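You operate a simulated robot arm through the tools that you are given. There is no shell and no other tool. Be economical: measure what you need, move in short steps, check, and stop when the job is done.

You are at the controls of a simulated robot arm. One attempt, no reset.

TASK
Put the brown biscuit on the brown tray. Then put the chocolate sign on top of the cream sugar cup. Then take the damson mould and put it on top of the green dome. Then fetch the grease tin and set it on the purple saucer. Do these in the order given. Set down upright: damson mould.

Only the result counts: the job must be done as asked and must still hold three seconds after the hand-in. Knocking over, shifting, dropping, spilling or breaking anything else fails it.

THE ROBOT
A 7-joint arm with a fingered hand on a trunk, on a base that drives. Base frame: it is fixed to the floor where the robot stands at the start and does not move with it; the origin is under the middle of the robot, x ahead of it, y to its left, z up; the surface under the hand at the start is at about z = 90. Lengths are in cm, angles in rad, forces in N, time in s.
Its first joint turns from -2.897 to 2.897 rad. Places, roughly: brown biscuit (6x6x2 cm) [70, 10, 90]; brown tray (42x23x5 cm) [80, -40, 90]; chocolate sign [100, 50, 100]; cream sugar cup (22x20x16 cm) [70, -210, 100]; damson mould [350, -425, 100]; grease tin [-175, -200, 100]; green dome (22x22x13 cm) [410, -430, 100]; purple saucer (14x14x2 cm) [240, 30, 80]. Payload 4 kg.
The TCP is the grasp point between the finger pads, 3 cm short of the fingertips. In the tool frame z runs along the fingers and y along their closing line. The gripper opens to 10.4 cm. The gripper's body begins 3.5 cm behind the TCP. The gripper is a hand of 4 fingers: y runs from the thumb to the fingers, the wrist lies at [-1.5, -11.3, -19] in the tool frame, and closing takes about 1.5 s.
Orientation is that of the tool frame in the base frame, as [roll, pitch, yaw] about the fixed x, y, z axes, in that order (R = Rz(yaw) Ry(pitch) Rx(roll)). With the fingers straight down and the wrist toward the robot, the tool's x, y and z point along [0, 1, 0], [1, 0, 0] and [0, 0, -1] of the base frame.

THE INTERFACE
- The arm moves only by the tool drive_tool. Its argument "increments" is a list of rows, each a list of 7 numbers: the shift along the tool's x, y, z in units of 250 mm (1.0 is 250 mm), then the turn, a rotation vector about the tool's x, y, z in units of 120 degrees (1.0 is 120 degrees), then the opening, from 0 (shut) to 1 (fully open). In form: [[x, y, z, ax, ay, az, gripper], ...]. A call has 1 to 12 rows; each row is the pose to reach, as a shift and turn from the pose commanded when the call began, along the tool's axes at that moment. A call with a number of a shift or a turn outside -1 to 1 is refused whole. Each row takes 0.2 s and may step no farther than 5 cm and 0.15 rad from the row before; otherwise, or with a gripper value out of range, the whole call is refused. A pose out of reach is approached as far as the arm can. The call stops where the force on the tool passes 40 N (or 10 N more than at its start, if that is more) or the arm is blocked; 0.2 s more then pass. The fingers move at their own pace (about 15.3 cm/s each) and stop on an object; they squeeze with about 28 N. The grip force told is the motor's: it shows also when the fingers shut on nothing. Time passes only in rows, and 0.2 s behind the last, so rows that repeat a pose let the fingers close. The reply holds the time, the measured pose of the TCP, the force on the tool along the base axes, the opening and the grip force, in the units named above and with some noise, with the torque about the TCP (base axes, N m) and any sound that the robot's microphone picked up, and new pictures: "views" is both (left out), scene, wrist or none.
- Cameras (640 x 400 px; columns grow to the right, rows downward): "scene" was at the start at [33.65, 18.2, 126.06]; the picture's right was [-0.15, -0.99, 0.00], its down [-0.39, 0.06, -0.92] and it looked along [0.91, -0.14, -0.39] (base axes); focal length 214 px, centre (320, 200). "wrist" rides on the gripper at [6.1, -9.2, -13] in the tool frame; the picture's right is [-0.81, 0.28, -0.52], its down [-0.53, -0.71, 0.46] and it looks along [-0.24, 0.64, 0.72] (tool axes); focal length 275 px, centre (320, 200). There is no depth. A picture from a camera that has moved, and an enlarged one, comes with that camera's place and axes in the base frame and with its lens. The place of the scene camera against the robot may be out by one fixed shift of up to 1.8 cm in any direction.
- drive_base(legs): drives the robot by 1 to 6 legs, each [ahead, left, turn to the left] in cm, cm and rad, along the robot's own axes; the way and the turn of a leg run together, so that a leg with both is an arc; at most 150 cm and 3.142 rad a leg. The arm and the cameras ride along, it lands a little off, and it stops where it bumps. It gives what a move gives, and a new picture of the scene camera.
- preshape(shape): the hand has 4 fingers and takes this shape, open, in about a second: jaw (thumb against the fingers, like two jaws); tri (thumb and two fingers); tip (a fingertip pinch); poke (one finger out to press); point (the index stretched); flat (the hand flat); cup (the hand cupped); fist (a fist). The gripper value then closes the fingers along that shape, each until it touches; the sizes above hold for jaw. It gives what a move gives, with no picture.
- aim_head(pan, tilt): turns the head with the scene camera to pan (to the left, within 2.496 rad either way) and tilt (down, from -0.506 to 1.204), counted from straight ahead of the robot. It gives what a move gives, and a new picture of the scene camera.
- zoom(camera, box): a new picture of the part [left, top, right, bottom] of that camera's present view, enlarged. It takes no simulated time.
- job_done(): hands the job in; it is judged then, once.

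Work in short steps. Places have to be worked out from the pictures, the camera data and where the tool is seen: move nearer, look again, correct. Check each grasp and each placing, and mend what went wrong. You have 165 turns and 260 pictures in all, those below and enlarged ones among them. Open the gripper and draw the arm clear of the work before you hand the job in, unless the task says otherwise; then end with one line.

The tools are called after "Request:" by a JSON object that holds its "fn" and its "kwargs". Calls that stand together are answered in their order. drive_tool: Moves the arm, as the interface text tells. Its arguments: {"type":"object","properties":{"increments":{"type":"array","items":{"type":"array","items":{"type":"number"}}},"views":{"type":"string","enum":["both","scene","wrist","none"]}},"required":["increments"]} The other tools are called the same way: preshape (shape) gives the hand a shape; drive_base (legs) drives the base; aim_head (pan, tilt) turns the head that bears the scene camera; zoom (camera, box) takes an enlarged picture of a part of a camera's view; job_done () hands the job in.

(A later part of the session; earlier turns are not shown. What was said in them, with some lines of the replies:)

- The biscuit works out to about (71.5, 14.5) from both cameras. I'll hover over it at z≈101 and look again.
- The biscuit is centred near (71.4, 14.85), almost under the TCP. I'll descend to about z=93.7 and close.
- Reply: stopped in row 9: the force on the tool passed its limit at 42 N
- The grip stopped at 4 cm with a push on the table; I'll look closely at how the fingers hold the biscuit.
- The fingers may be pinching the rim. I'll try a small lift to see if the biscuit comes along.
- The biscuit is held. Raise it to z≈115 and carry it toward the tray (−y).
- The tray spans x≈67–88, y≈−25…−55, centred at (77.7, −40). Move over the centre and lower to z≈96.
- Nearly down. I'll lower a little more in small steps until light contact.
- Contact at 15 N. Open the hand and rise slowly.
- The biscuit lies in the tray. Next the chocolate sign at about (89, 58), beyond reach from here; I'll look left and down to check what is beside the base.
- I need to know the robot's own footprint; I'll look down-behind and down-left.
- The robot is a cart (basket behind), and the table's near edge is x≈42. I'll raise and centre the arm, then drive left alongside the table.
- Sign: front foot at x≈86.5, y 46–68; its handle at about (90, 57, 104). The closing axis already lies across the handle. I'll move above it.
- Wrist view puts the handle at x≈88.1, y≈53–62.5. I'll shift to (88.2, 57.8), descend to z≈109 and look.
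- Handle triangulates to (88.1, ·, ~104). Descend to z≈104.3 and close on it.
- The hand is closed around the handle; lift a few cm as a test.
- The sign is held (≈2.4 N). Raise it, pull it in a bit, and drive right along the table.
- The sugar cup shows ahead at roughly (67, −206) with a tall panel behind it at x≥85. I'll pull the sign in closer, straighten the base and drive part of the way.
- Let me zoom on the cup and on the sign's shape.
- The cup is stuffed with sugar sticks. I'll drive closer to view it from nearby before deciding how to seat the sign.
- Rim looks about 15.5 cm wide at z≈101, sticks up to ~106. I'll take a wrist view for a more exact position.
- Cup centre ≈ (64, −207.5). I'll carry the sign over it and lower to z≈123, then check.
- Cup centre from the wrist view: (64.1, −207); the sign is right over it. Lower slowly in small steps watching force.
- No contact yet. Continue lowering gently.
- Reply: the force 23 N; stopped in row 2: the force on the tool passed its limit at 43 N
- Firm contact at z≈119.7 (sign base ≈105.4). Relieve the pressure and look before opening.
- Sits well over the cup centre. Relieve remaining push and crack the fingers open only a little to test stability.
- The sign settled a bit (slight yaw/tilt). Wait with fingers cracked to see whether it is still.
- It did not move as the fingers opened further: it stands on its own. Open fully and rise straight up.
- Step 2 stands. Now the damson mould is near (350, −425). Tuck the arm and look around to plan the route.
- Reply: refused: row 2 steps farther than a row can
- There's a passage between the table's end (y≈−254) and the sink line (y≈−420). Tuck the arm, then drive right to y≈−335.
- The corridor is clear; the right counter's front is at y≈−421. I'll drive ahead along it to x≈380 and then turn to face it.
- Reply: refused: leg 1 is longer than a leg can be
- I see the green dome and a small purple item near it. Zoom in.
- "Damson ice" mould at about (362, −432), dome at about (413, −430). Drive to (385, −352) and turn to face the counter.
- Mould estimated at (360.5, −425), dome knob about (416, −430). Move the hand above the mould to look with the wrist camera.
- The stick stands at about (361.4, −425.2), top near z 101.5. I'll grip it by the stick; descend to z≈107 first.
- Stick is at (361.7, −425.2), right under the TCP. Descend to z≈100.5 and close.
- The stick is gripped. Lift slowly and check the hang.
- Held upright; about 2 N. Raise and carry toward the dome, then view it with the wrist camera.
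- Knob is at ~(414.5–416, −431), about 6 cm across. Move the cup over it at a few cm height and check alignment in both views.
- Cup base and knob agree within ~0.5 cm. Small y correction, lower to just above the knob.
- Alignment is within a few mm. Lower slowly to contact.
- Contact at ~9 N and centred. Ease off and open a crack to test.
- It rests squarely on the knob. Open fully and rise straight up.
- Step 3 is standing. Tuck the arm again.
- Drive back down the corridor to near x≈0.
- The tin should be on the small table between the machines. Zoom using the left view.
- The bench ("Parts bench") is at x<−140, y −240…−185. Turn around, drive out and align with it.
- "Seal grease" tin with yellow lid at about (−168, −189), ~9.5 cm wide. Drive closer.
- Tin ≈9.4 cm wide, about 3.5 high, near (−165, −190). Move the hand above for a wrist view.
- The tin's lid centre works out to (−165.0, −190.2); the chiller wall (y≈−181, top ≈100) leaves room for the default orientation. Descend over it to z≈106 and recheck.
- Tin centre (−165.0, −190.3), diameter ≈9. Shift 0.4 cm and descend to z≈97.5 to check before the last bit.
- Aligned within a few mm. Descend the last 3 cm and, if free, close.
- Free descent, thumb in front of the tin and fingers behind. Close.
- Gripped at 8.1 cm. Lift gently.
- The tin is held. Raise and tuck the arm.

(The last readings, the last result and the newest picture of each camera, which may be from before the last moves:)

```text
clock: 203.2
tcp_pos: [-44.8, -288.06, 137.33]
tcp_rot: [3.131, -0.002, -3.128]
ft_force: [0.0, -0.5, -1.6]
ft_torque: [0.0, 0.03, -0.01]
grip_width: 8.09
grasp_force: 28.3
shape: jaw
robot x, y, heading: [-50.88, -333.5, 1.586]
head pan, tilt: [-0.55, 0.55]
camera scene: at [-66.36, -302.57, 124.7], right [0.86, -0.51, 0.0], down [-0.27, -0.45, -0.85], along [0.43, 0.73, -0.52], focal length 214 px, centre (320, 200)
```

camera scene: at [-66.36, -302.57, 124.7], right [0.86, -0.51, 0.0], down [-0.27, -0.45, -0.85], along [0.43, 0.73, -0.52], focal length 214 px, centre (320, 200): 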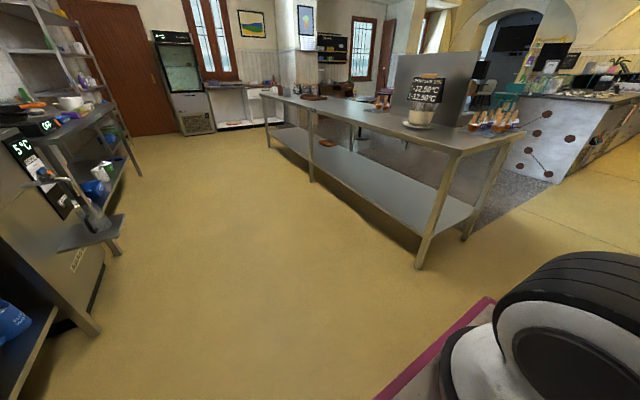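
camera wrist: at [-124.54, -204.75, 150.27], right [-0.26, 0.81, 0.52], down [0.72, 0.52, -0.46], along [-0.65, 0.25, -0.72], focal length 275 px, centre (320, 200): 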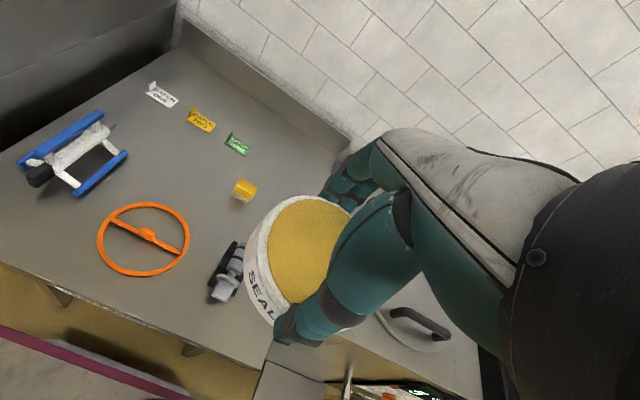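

Sign still stands on the cup. Now slide right (+x) through the passage.

Request:
{"fn": "drive_base", "kwargs": {"legs": [[-4, -130, -0.015], [0, -76, 0]]}}

Request:
{"fn": "aim_head", "kwargs": {"pan": 0.0, "tilt": 0.35}}

Request:
{"fn": "aim_head", "kwargs": {"pan": -0.5, "tilt": 0.3}}

```text
clock: 213.3
tcp_pos: [158.99, -289.85, 137.13]
tcp_rot: [3.129, 0.0, 3.14]
ft_force: [0.9, -0.4, -2.4]
ft_torque: [0.02, 0.03, -0.01]
grip_width: 8.07
grasp_force: 28.0
shape: jaw
robot x, y, heading: [152.14, -335.27, 1.567]
head pan, tilt: [-0.55, 0.55]
camera scene: at [137.33, -304.04, 124.7], right [0.85, -0.52, 0.0], down [-0.27, -0.45, -0.85], along [0.45, 0.73, -0.52], focal length 214 px, centre (320, 200)
```

scene: 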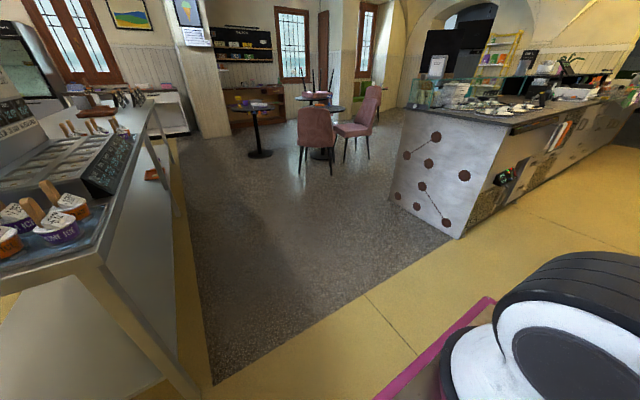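

```text
clock: 214.3
tcp_pos: [159.22, -289.86, 137.26]
tcp_rot: [3.129, -0.002, 3.139]
ft_force: [-0.2, -1.2, -1.4]
ft_torque: [-0.02, -0.03, 0.01]
grip_width: 8.07
grasp_force: 28.0
shape: jaw
robot x, y, heading: [152.37, -335.35, 1.574]
head pan, tilt: [0.0, 0.351]
camera scene: at [132.65, -302.38, 126.52], right [1.0, 0.0, 0.0], down [0.0, -0.34, -0.94], along [0.0, 0.94, -0.34], focal length 214 px, centre (320, 200)
```

scene: 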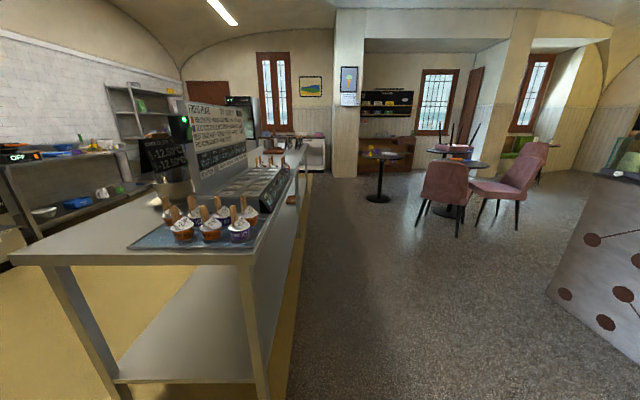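

```text
clock: 215.2
tcp_pos: [159.13, -289.92, 137.27]
tcp_rot: [3.13, -0.004, 3.139]
ft_force: [-0.4, 1.4, -1.7]
ft_torque: [0.01, 0.0, 0.02]
grip_width: 8.08
grasp_force: 28.1
shape: jaw
robot x, y, heading: [152.31, -335.37, 1.575]
head pan, tilt: [-0.499, 0.3]
camera scene: at [137.1, -303.49, 126.99], right [0.88, -0.48, 0.0], down [-0.14, -0.26, -0.96], along [0.46, 0.84, -0.3], focal length 214 px, centre (320, 200)
```

scene: 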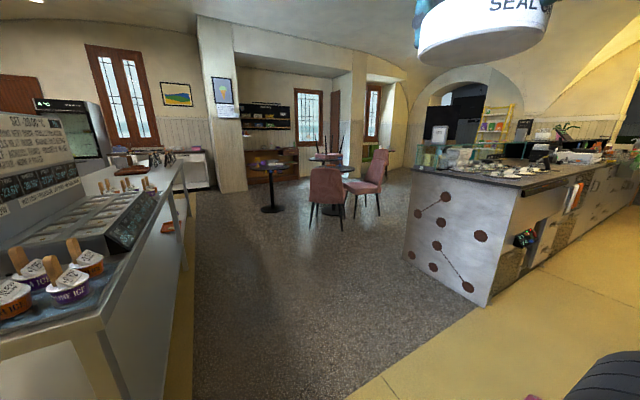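

The cafe table with the saucer has centre ≈(235, 50), south edge ≈y 6; a chair sits at x≥258. I'll approach from the south: drive to about (210, −90) first and look.

Request:
{"fn": "drive_base", "kwargs": {"legs": [[140, -30, 0], [100, -28, 0]]}}

Request:
{"fn": "aim_head", "kwargs": {"pan": -0.45, "tilt": 0.5}}

```text
clock: 227.3
tcp_pos: [223.92, -51.14, 137.23]
tcp_rot: [3.13, -0.001, 3.09]
ft_force: [0.0, -0.5, -2.5]
ft_torque: [0.02, 0.0, -0.01]
grip_width: 8.12
grasp_force: 27.9
shape: jaw
robot x, y, heading: [214.94, -96.08, 1.519]
head pan, tilt: [-0.499, 0.3]
camera scene: at [201.34, -63.63, 127.0], right [0.85, -0.52, 0.0], down [-0.15, -0.25, -0.96], along [0.5, 0.81, -0.3], focal length 214 px, centre (320, 200)
```

scene: 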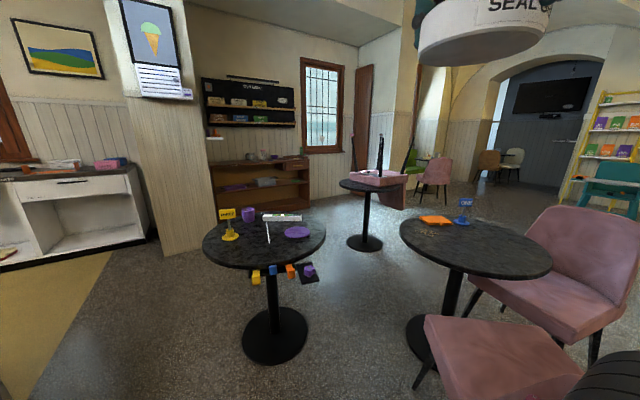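

```text
clock: 228.1
tcp_pos: [223.98, -51.23, 137.34]
tcp_rot: [3.129, -0.003, 3.092]
ft_force: [-0.1, -0.9, -1.8]
ft_torque: [-0.02, 0.04, 0.0]
grip_width: 8.06
grasp_force: 27.9
shape: jaw
robot x, y, heading: [214.6, -96.24, 1.521]
head pan, tilt: [-0.45, 0.499]
camera scene: at [200.83, -63.61, 125.16], right [0.88, -0.48, 0.0], down [-0.23, -0.42, -0.88], along [0.42, 0.77, -0.48], focal length 214 px, centre (320, 200)
```

scene: 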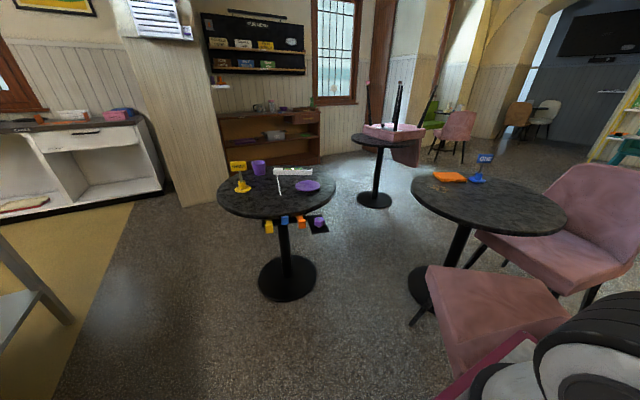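

Request:
{"fn": "zoom", "kwargs": {"camera": "scene", "box": [205, 145, 345, 245]}}

```text
4.00 times, centred on (275, 195) of scene
camera zoom: at [200.83, -63.61, 125.16], right [0.88, -0.48, 0.0], down [-0.23, -0.42, -0.88], along [0.42, 0.77, -0.48], focal length 858 px, centre (500, 220)
```

zoom: 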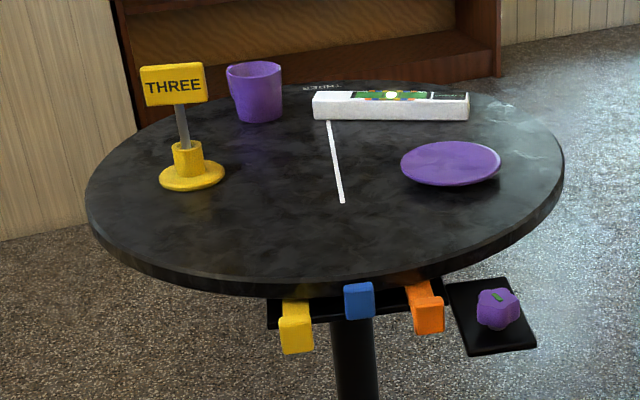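

The saucer is at about (239.5, 21). A small panel juts out below the table's front edge to y≈−3, so I stop the base around y=−52.

Request:
{"fn": "drive_base", "kwargs": {"legs": [[43, 5, 0.05]]}}

Request:
{"fn": "aim_head", "kwargs": {"pan": -0.55, "tilt": 0.65}}

```text
clock: 230.8
tcp_pos: [218.06, -6.32, 137.24]
tcp_rot: [3.129, -0.003, 3.138]
ft_force: [0.5, 0.4, -1.4]
ft_torque: [0.01, 0.03, 0.0]
grip_width: 8.09
grasp_force: 27.7
shape: jaw
robot x, y, heading: [210.86, -51.64, 1.568]
head pan, tilt: [-0.45, 0.499]
camera scene: at [195.52, -19.83, 125.16], right [0.9, -0.44, 0.0], down [-0.21, -0.43, -0.88], along [0.38, 0.79, -0.48], focal length 214 px, centre (320, 200)
```

scene: 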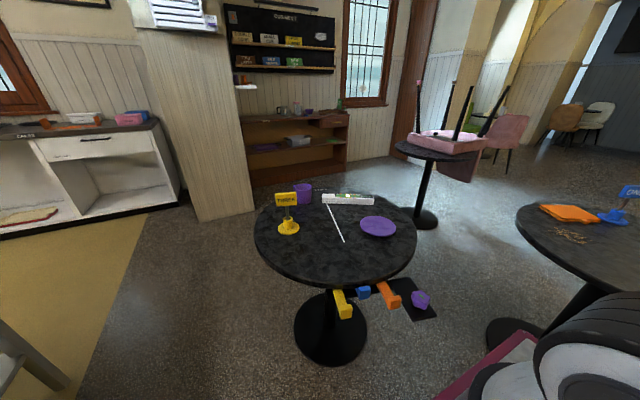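

```text
clock: 231.5
tcp_pos: [218.01, -6.27, 137.29]
tcp_rot: [3.13, -0.001, 3.136]
ft_force: [-0.5, -0.4, -2.0]
ft_torque: [-0.01, 0.02, -0.01]
grip_width: 8.09
grasp_force: 28.1
shape: jaw
robot x, y, heading: [210.74, -51.98, 1.567]
head pan, tilt: [-0.55, 0.649]
camera scene: at [196.09, -20.62, 123.82], right [0.85, -0.53, 0.0], down [-0.32, -0.51, -0.8], along [0.42, 0.68, -0.6], focal length 214 px, centre (320, 200)
```

scene: 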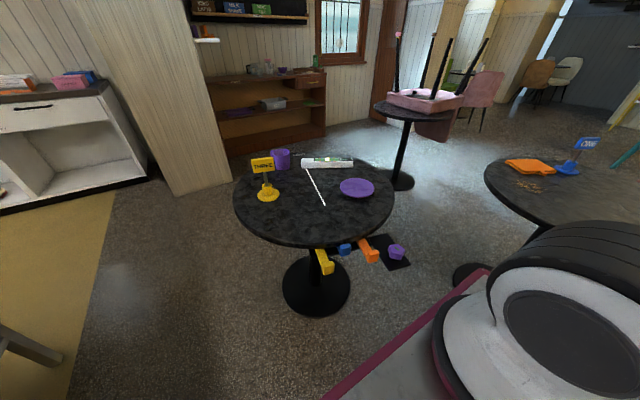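

Bring the tin out over the table near the saucer at a safe height and look with the wrist camera.

Request:
{"fn": "drive_tool", "kwargs": {"increments": [[-0.12, 0.12, 0, 0, 0, 0, 0], [-0.24, 0.24, 0, 0, 0, 0, 0], [-0.36, 0.36, 0, 0, 0, 0, 0], [-0.48, 0.48, 0.05, 0, 0, 0, 0], [-0.6, 0.6, 0.1, 0, 0, 0, 0], [-0.7, 0.72, 0.2, 0, 0, 0, 0], [-0.76, 0.84, 0.32, 0, 0, 0, 0], [-0.8, 0.92, 0.45, 0, 0, 0, 0], [-0.8, 0.92, 0.45, 0, 0, 0, 0]]}}

```text
clock: 233.5
tcp_pos: [238.22, 16.77, 126.0]
tcp_rot: [3.131, -0.003, 3.137]
ft_force: [-0.8, -0.3, -1.0]
ft_torque: [0.05, 0.02, 0.04]
grip_width: 8.11
grasp_force: 27.9
shape: jaw
robot x, y, heading: [211.15, -51.6, 1.565]
head pan, tilt: [-0.55, 0.649]
camera scene: at [196.09, -20.62, 123.82], right [0.85, -0.53, 0.0], down [-0.32, -0.51, -0.8], along [0.42, 0.68, -0.6], focal length 214 px, centre (320, 200)
camera wrist: at [232.04, 7.4, 139.1], right [0.81, 0.26, 0.52], down [0.53, -0.71, -0.46], along [0.25, 0.65, -0.72], focal length 275 px, centre (320, 200)
```

scene: 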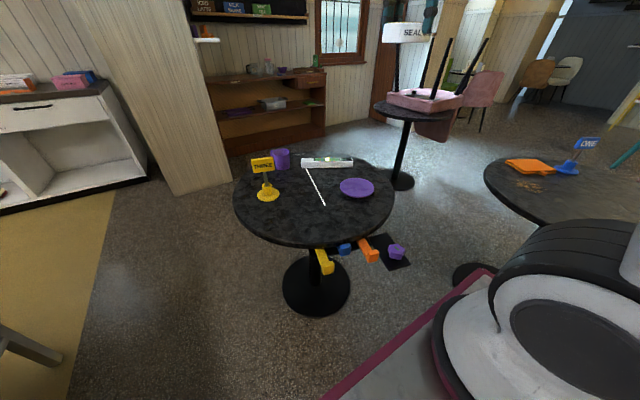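
wrist: 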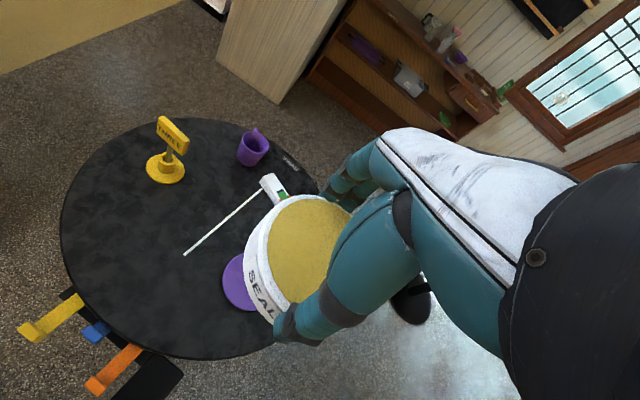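

Saucer ≈(245, 30). I'll move the tin aside and lower to see the whole saucer in the wrist view.

Request:
{"fn": "drive_tool", "kwargs": {"increments": [[-0.15, 0.05, 0.05, 0, 0, 0, 0], [-0.3, 0.1, 0.1, 0, 0, 0, 0], [-0.45, 0.15, 0.15, 0, 0, 0, 0], [-0.55, 0.2, 0.3, 0, 0, 0, 0], [-0.6, 0.2, 0.45, 0, 0, 0, 0], [-0.6, 0.2, 0.6, 0, 0, 0, 0], [-0.6, 0.2, 0.6, 0, 0, 0, 0]]}}

```text
clock: 235.1
tcp_pos: [253.1, 21.89, 111.11]
tcp_rot: [3.128, 0.0, 3.136]
ft_force: [-0.2, 0.3, -1.8]
ft_torque: [0.01, 0.0, 0.0]
grip_width: 8.07
grasp_force: 28.1
shape: jaw
robot x, y, heading: [210.75, -51.85, 1.568]
head pan, tilt: [-0.55, 0.649]
camera scene: at [196.1, -20.61, 123.82], right [0.85, -0.53, 0.0], down [-0.32, -0.51, -0.8], along [0.42, 0.68, -0.6], focal length 214 px, centre (320, 200)
camera wrist: at [247.04, 12.54, 124.14], right [0.81, 0.27, 0.52], down [0.53, -0.71, -0.46], along [0.25, 0.65, -0.72], focal length 275 px, centre (320, 200)
```

scene: 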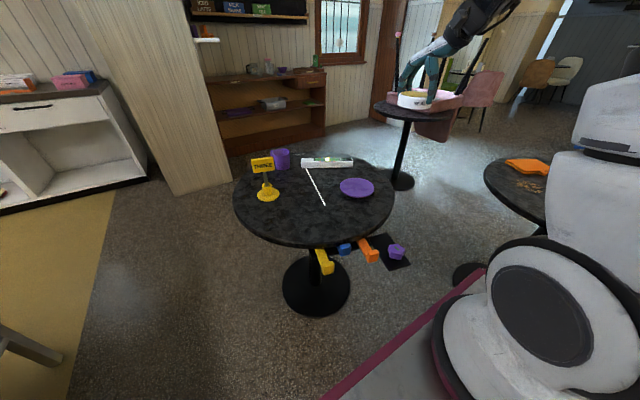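
wrist: 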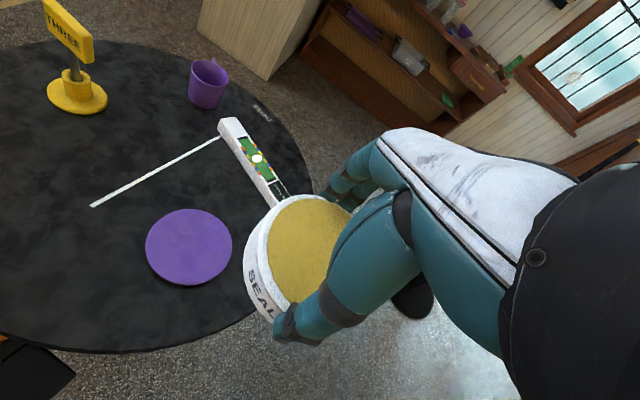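

Saucer centre ≈ (245.1, 29.8), top z≈79. Move over it and lower to z≈90.

Request:
{"fn": "drive_tool", "kwargs": {"increments": [[0.1, 0.1, 0, 0, 0, 0, 0], [0.2, 0.2, 0, 0, 0, 0, 0], [0.3, 0.316, 0.05, 0, 0, 0, 0], [0.3, 0.316, 0.22, 0, 0, 0, 0], [0.3, 0.316, 0.4, 0, 0, 0, 0], [0.3, 0.316, 0.56, 0, 0, 0, 0], [0.3, 0.316, 0.7, 0, 0, 0, 0], [0.3, 0.316, 0.82, 0, 0, 0, 0], [0.3, 0.316, 0.82, 0, 0, 0, 0]]}}

Request:
{"fn": "zoom", "kwargs": {"camera": "scene", "box": [290, 110, 430, 230]}}

```text
clock: 237.1
tcp_pos: [245.72, 30.19, 90.75]
tcp_rot: [3.131, -0.003, 3.135]
ft_force: [0.3, -0.2, -1.6]
ft_torque: [0.0, 0.01, 0.0]
grip_width: 8.06
grasp_force: 28.2
shape: jaw
robot x, y, heading: [210.65, -51.79, 1.567]
head pan, tilt: [-0.55, 0.649]
camera scene: at [196.1, -20.61, 123.82], right [0.85, -0.53, 0.0], down [-0.32, -0.51, -0.8], along [0.42, 0.68, -0.6], focal length 214 px, centre (320, 200)
camera wrist: at [239.54, 20.74, 103.83], right [0.81, 0.27, 0.52], down [0.53, -0.71, -0.46], along [0.25, 0.65, -0.72], focal length 275 px, centre (320, 200)
```

scene: 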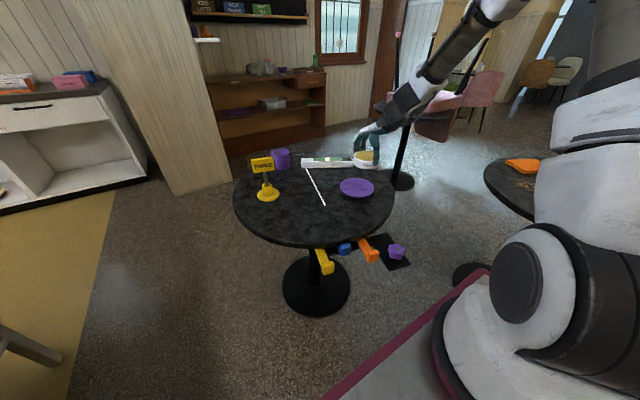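
wrist: 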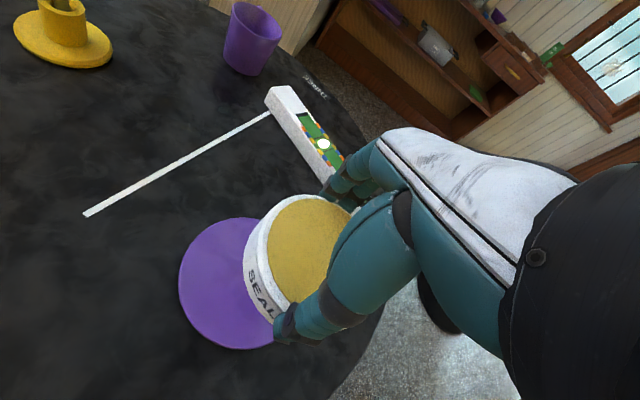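

```text
3.33 times, centred on (360, 170) of scene
camera zoom: at [196.1, -20.61, 123.82], right [0.85, -0.53, 0.0], down [-0.32, -0.51, -0.8], along [0.42, 0.68, -0.6], focal length 715 px, centre (187, 300)
```

zoom: 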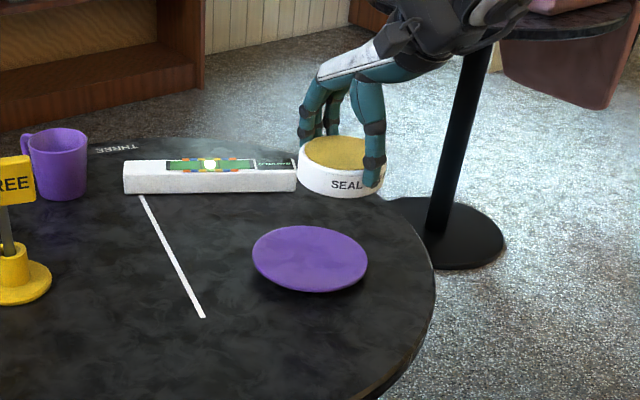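

Triangulating: saucer centre ≈(245, 31.1), top nearer z≈76. The tin should shift about (−1.4, +1.2); do so and lower to z≈84.

Request:
{"fn": "drive_tool", "kwargs": {"increments": [[0.056, 0.048, 0, 0, 0, 0, 0], [0.056, 0.048, 0.12, 0, 0, 0, 0], [0.056, 0.048, 0.22, 0, 0, 0, 0], [0.056, 0.048, 0.27, 0, 0, 0, 0], [0.056, 0.048, 0.27, 0, 0, 0, 0]], "views": "wrist"}}

Request:
{"fn": "zoom", "kwargs": {"camera": "scene", "box": [290, 110, 430, 230]}}

```text
clock: 238.3
tcp_pos: [244.36, 31.31, 84.16]
tcp_rot: [3.13, -0.003, 3.136]
ft_force: [-0.4, -0.4, -1.6]
ft_torque: [-0.01, 0.01, 0.01]
grip_width: 8.12
grasp_force: 27.8
shape: jaw
robot x, y, heading: [210.76, -51.62, 1.567]
head pan, tilt: [-0.55, 0.649]
camera wrist: at [238.19, 21.91, 97.15], right [0.81, 0.27, 0.52], down [0.53, -0.71, -0.46], along [0.25, 0.65, -0.72], focal length 275 px, centre (320, 200)
```

wrist: 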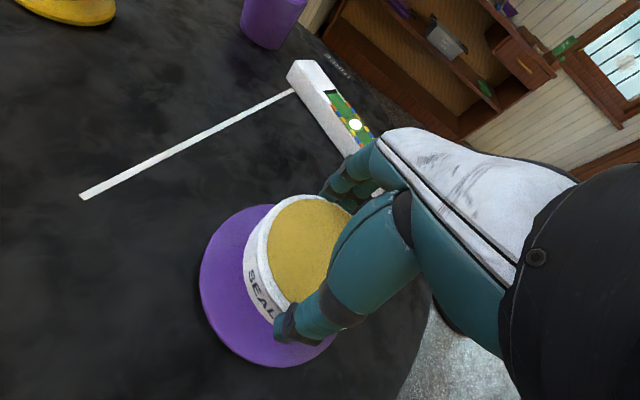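

```text
3.33 times, centred on (360, 170) of scene
camera zoom: at [196.1, -20.61, 123.82], right [0.85, -0.53, 0.0], down [-0.32, -0.51, -0.8], along [0.42, 0.68, -0.6], focal length 715 px, centre (187, 300)
```

zoom: 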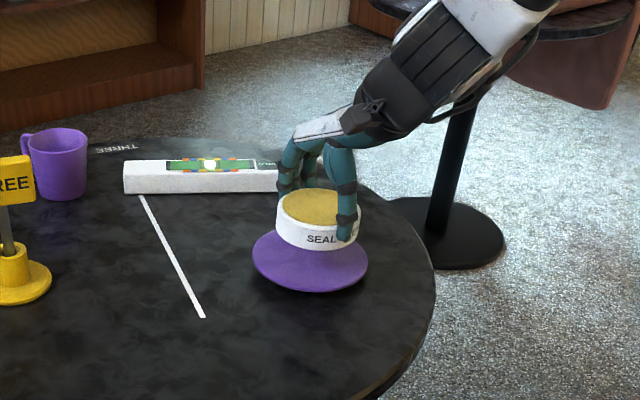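

Nicely centred now (within ~0.4 cm). Lower ~3 cm and then feel for contact.

Request:
{"fn": "drive_tool", "kwargs": {"increments": [[0.008, 0, 0.04, 0, 0, 0, 0], [0.008, 0, 0.08, 0, 0, 0, 0], [0.008, 0, 0.11, 0, 0, 0, 0], [0.008, 0, 0.11, 0, 0, 0, 0]], "views": "none"}}

Request:
{"fn": "drive_tool", "kwargs": {"increments": [[0, 0, 0.012, 0, 0, 0, 0], [0, 0, 0.024, 0, 0, 0, 0], [0, 0, 0.024, 0, 0, 0, 0]], "views": "wrist"}}

Request:
{"fn": "zoom", "kwargs": {"camera": "scene", "box": [290, 110, 430, 230]}}

```text
clock: 239.3
tcp_pos: [244.15, 31.31, 81.32]
tcp_rot: [3.13, -0.003, 3.135]
ft_force: [-0.3, -0.2, -2.1]
ft_torque: [0.02, 0.01, -0.02]
grip_width: 8.08
grasp_force: 27.9
shape: jaw
robot x, y, heading: [211.07, -51.63, 1.566]
head pan, tilt: [-0.55, 0.649]
```

```text
clock: 240.1
tcp_pos: [243.95, 31.34, 80.74]
tcp_rot: [3.129, -0.001, 3.135]
ft_force: [0.3, 0.7, -2.3]
ft_torque: [-0.01, 0.04, -0.01]
grip_width: 8.08
grasp_force: 28.1
shape: jaw
robot x, y, heading: [211.12, -51.69, 1.566]
head pan, tilt: [-0.55, 0.649]
camera wrist: at [237.92, 21.99, 93.78], right [0.81, 0.27, 0.52], down [0.53, -0.71, -0.46], along [0.25, 0.65, -0.72], focal length 275 px, centre (320, 200)
```

wrist: 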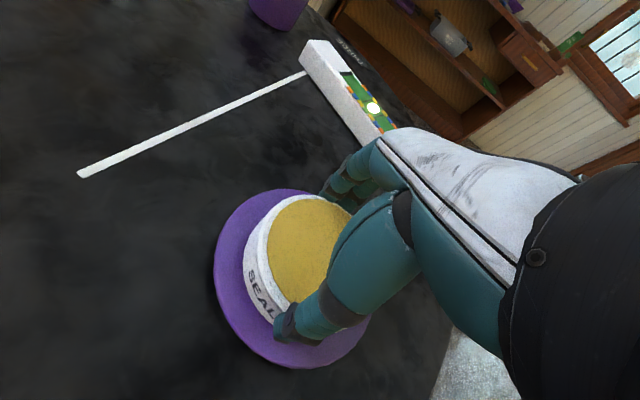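

```text
3.33 times, centred on (360, 170) of scene
camera zoom: at [196.1, -20.61, 123.82], right [0.85, -0.53, 0.0], down [-0.32, -0.51, -0.8], along [0.42, 0.68, -0.6], focal length 715 px, centre (187, 300)
```

zoom: 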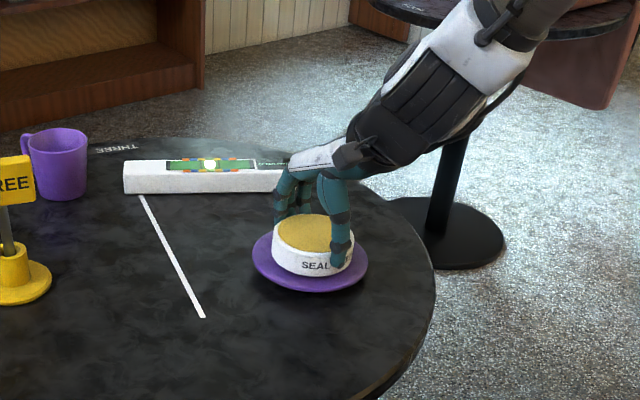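

Request:
{"fn": "drive_tool", "kwargs": {"increments": [[0, 0, 0.01, 0, 0, 0, 0], [0, 0, 0.02, 0, 0, 0, 0], [0, 0, 0.02, 0, 0, 0, 0]], "views": "none"}}

Request:
{"fn": "drive_tool", "kwargs": {"increments": [[0, 0, 0.008, 0, 0, 0, 0], [0, 0, 0.014, 0, 0, 0, 0], [0, 0, 0.014, 0, 0, 0, 0]], "views": "none"}}

```text
clock: 240.9
tcp_pos: [244.11, 31.41, 80.3]
tcp_rot: [3.13, -0.002, 3.135]
ft_force: [0.0, -0.3, -2.6]
ft_torque: [-0.02, -0.01, 0.0]
grip_width: 8.07
grasp_force: 28.3
shape: jaw
robot x, y, heading: [211.39, -51.11, 1.564]
head pan, tilt: [-0.55, 0.649]
```

```text
clock: 241.7
tcp_pos: [244.12, 31.44, 80.19]
tcp_rot: [3.125, 0.0, 3.137]
ft_force: [0.0, -0.9, 26.6]
ft_torque: [-0.06, -0.04, 0.03]
grip_width: 7.99
grasp_force: 28.6
shape: jaw
robot x, y, heading: [211.02, -51.59, 1.567]
head pan, tilt: [-0.55, 0.649]
```

Contact (≈27 N). Ease off and open slowly, checking the tin.

Request:
{"fn": "drive_tool", "kwargs": {"increments": [[0, 0, -0.01, 0, 0, 0, 0], [0, 0, -0.01, 0, 0, 0, 0.85], [0, 0, -0.01, 0, 0, 0, 1], [0, 0, -0.01, 0, 0, 0, 1], [0, 0, -0.01, 0, 0, 0, 1], [0, 0, -0.01, 0, 0, 0, 1]], "views": "wrist"}}

Request:
{"fn": "zoom", "kwargs": {"camera": "scene", "box": [290, 110, 430, 230]}}

```text
clock: 243.1
tcp_pos: [244.07, 31.3, 80.1]
tcp_rot: [3.128, -0.001, 3.136]
ft_force: [-0.2, -0.1, 0.1]
ft_torque: [-0.01, 0.03, 0.0]
grip_width: 10.36
grasp_force: 0.0
shape: jaw
robot x, y, heading: [211.0, -51.72, 1.573]
head pan, tilt: [-0.55, 0.649]
camera wrist: at [237.97, 21.97, 93.16], right [0.81, 0.27, 0.52], down [0.53, -0.71, -0.46], along [0.25, 0.65, -0.72], focal length 275 px, centre (320, 200)
```

wrist: 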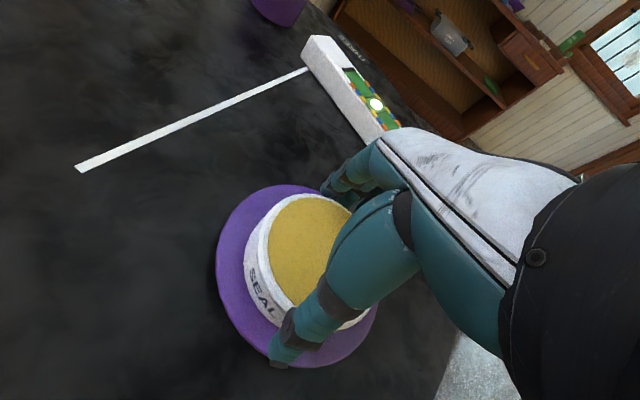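

```text
3.33 times, centred on (360, 170) of scene
camera zoom: at [196.1, -20.62, 123.82], right [0.85, -0.53, 0.0], down [-0.32, -0.51, -0.8], along [0.42, 0.68, -0.6], focal length 715 px, centre (187, 300)
```

zoom: 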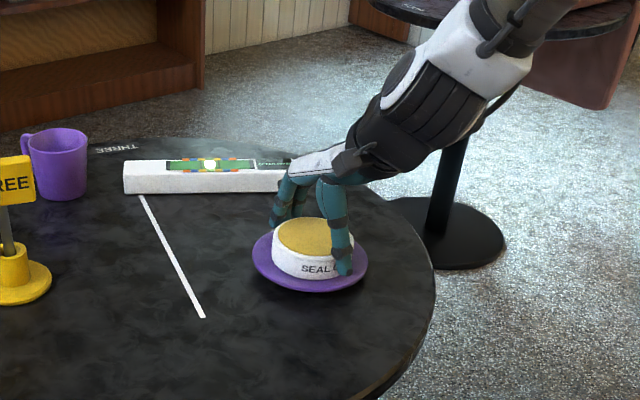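

Released and seated. Rise straight up slowly, then further.

Request:
{"fn": "drive_tool", "kwargs": {"increments": [[0, 0, -0.03, 0, 0, 0, 1], [0, 0, -0.08, 0, 0, 0, 1], [0, 0, -0.16, 0, 0, 0, 1], [0, 0, -0.3, 0, 0, 0, 1], [0, 0, -0.48, 0, 0, 0, 1], [0, 0, -0.66, 0, 0, 0, 1], [0, 0, -0.84, 0, 0, 0, 1], [0, 0, -1, 0, 0, 0, 1]], "views": "wrist"}}

Request:
{"fn": "zoom", "kwargs": {"camera": "scene", "box": [220, 110, 430, 280]}}

```text
clock: 244.9
tcp_pos: [244.31, 30.84, 105.08]
tcp_rot: [3.133, 0.0, 3.137]
ft_force: [0.2, -0.4, 0.0]
ft_torque: [0.02, 0.04, -0.03]
grip_width: 10.35
grasp_force: 0.0
shape: jaw
robot x, y, heading: [210.78, -51.53, 1.571]
head pan, tilt: [-0.55, 0.649]
camera wrist: at [238.06, 21.53, 118.02], right [0.81, 0.27, 0.52], down [0.53, -0.71, -0.46], along [0.25, 0.65, -0.72], focal length 275 px, centre (320, 200)
```

wrist: 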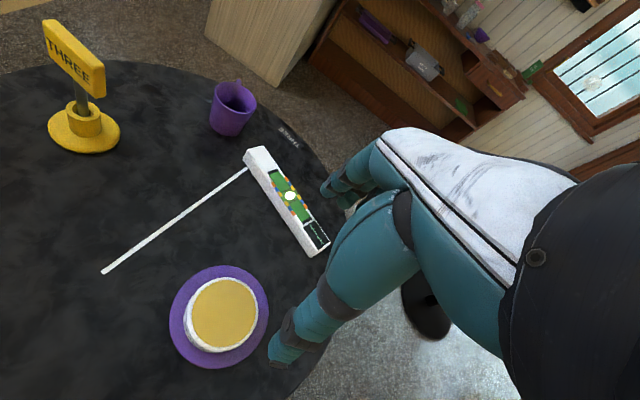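

```text
2.35 times, centred on (325, 195) of scene
camera zoom: at [196.11, -20.6, 123.82], right [0.85, -0.53, 0.0], down [-0.32, -0.51, -0.8], along [0.42, 0.68, -0.6], focal length 505 px, centre (308, 212)
```

zoom: 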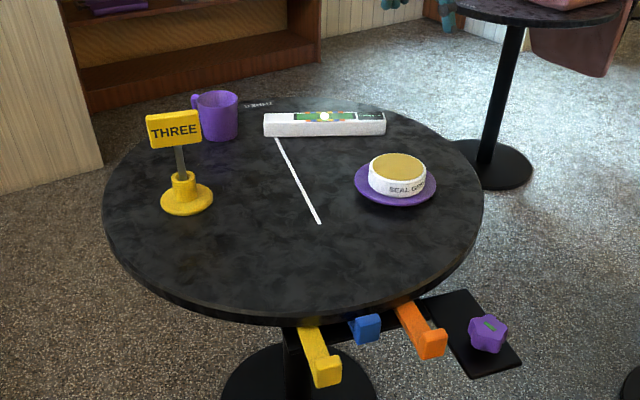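

The tin sits well inside the saucer. Draw the arm clear of the table.

Request:
{"fn": "drive_tool", "kwargs": {"increments": [[0, 0, -0.18, 0, 0, 0, 1], [0, -0.05, -0.36, 0, 0, 0, 1], [0, -0.15, -0.52, 0, 0, 0, 1], [0, -0.28, -0.66, 0, 0, 0, 1], [0.1, -0.42, -0.76, 0, 0, 0, 1], [0.2, -0.56, -0.84, 0, 0, 0, 1], [0.32, -0.7, -0.9, 0, 0, 0, 1], [0.44, -0.84, -0.95, 0, 0, 0, 1], [0.56, -0.97, -1, 0, 0, 0, 1]], "views": "none"}}

Request:
{"fn": "aim_head", "kwargs": {"pan": 2.1, "tilt": 0.2}}

```text
clock: 246.9
tcp_pos: [229.89, 6.43, 130.0]
tcp_rot: [3.132, -0.003, 3.137]
ft_force: [1.0, 0.2, -0.1]
ft_torque: [-0.06, 0.03, 0.04]
grip_width: 10.36
grasp_force: 0.1
shape: jaw
robot x, y, heading: [211.19, -51.88, 1.565]
head pan, tilt: [-0.55, 0.649]
```

```text
clock: 249.2
tcp_pos: [229.86, 6.41, 130.09]
tcp_rot: [3.13, -0.002, 3.136]
ft_force: [-0.5, 0.2, -0.4]
ft_torque: [0.01, 0.0, -0.02]
grip_width: 10.37
grasp_force: 0.1
shape: jaw
robot x, y, heading: [211.42, -51.55, 1.568]
head pan, tilt: [2.1, 0.201]
camera scene: at [183.47, -32.67, 127.93], right [-0.5, 0.87, 0.0], down [0.17, 0.1, -0.98], along [-0.85, -0.49, -0.2], focal length 214 px, centre (320, 200)
```

scene: 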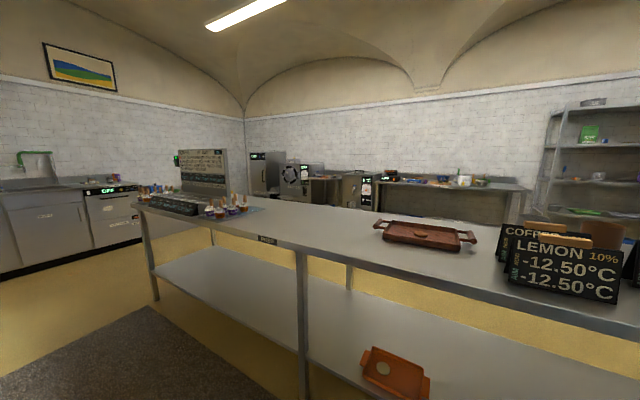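

The biscuit is still on its tray and the tin is on its saucer. I last saw the sign on its cup at clock 213 and the mould on the dome when I left it, both standing. The arm is clear, so I'm handing in.

Request:
{"fn": "job_done", "kwargs": {}}

```text
The job is handed in.
```

I finished all four placements in the order given and handed the job in: biscuit on the tray, chocolate sign on the sugar cup, damson mould upright on the dome, and grease tin on the saucer. The biscuit and tin were still in place at the end, but I did not check the sign or the mould again after driving away from them.
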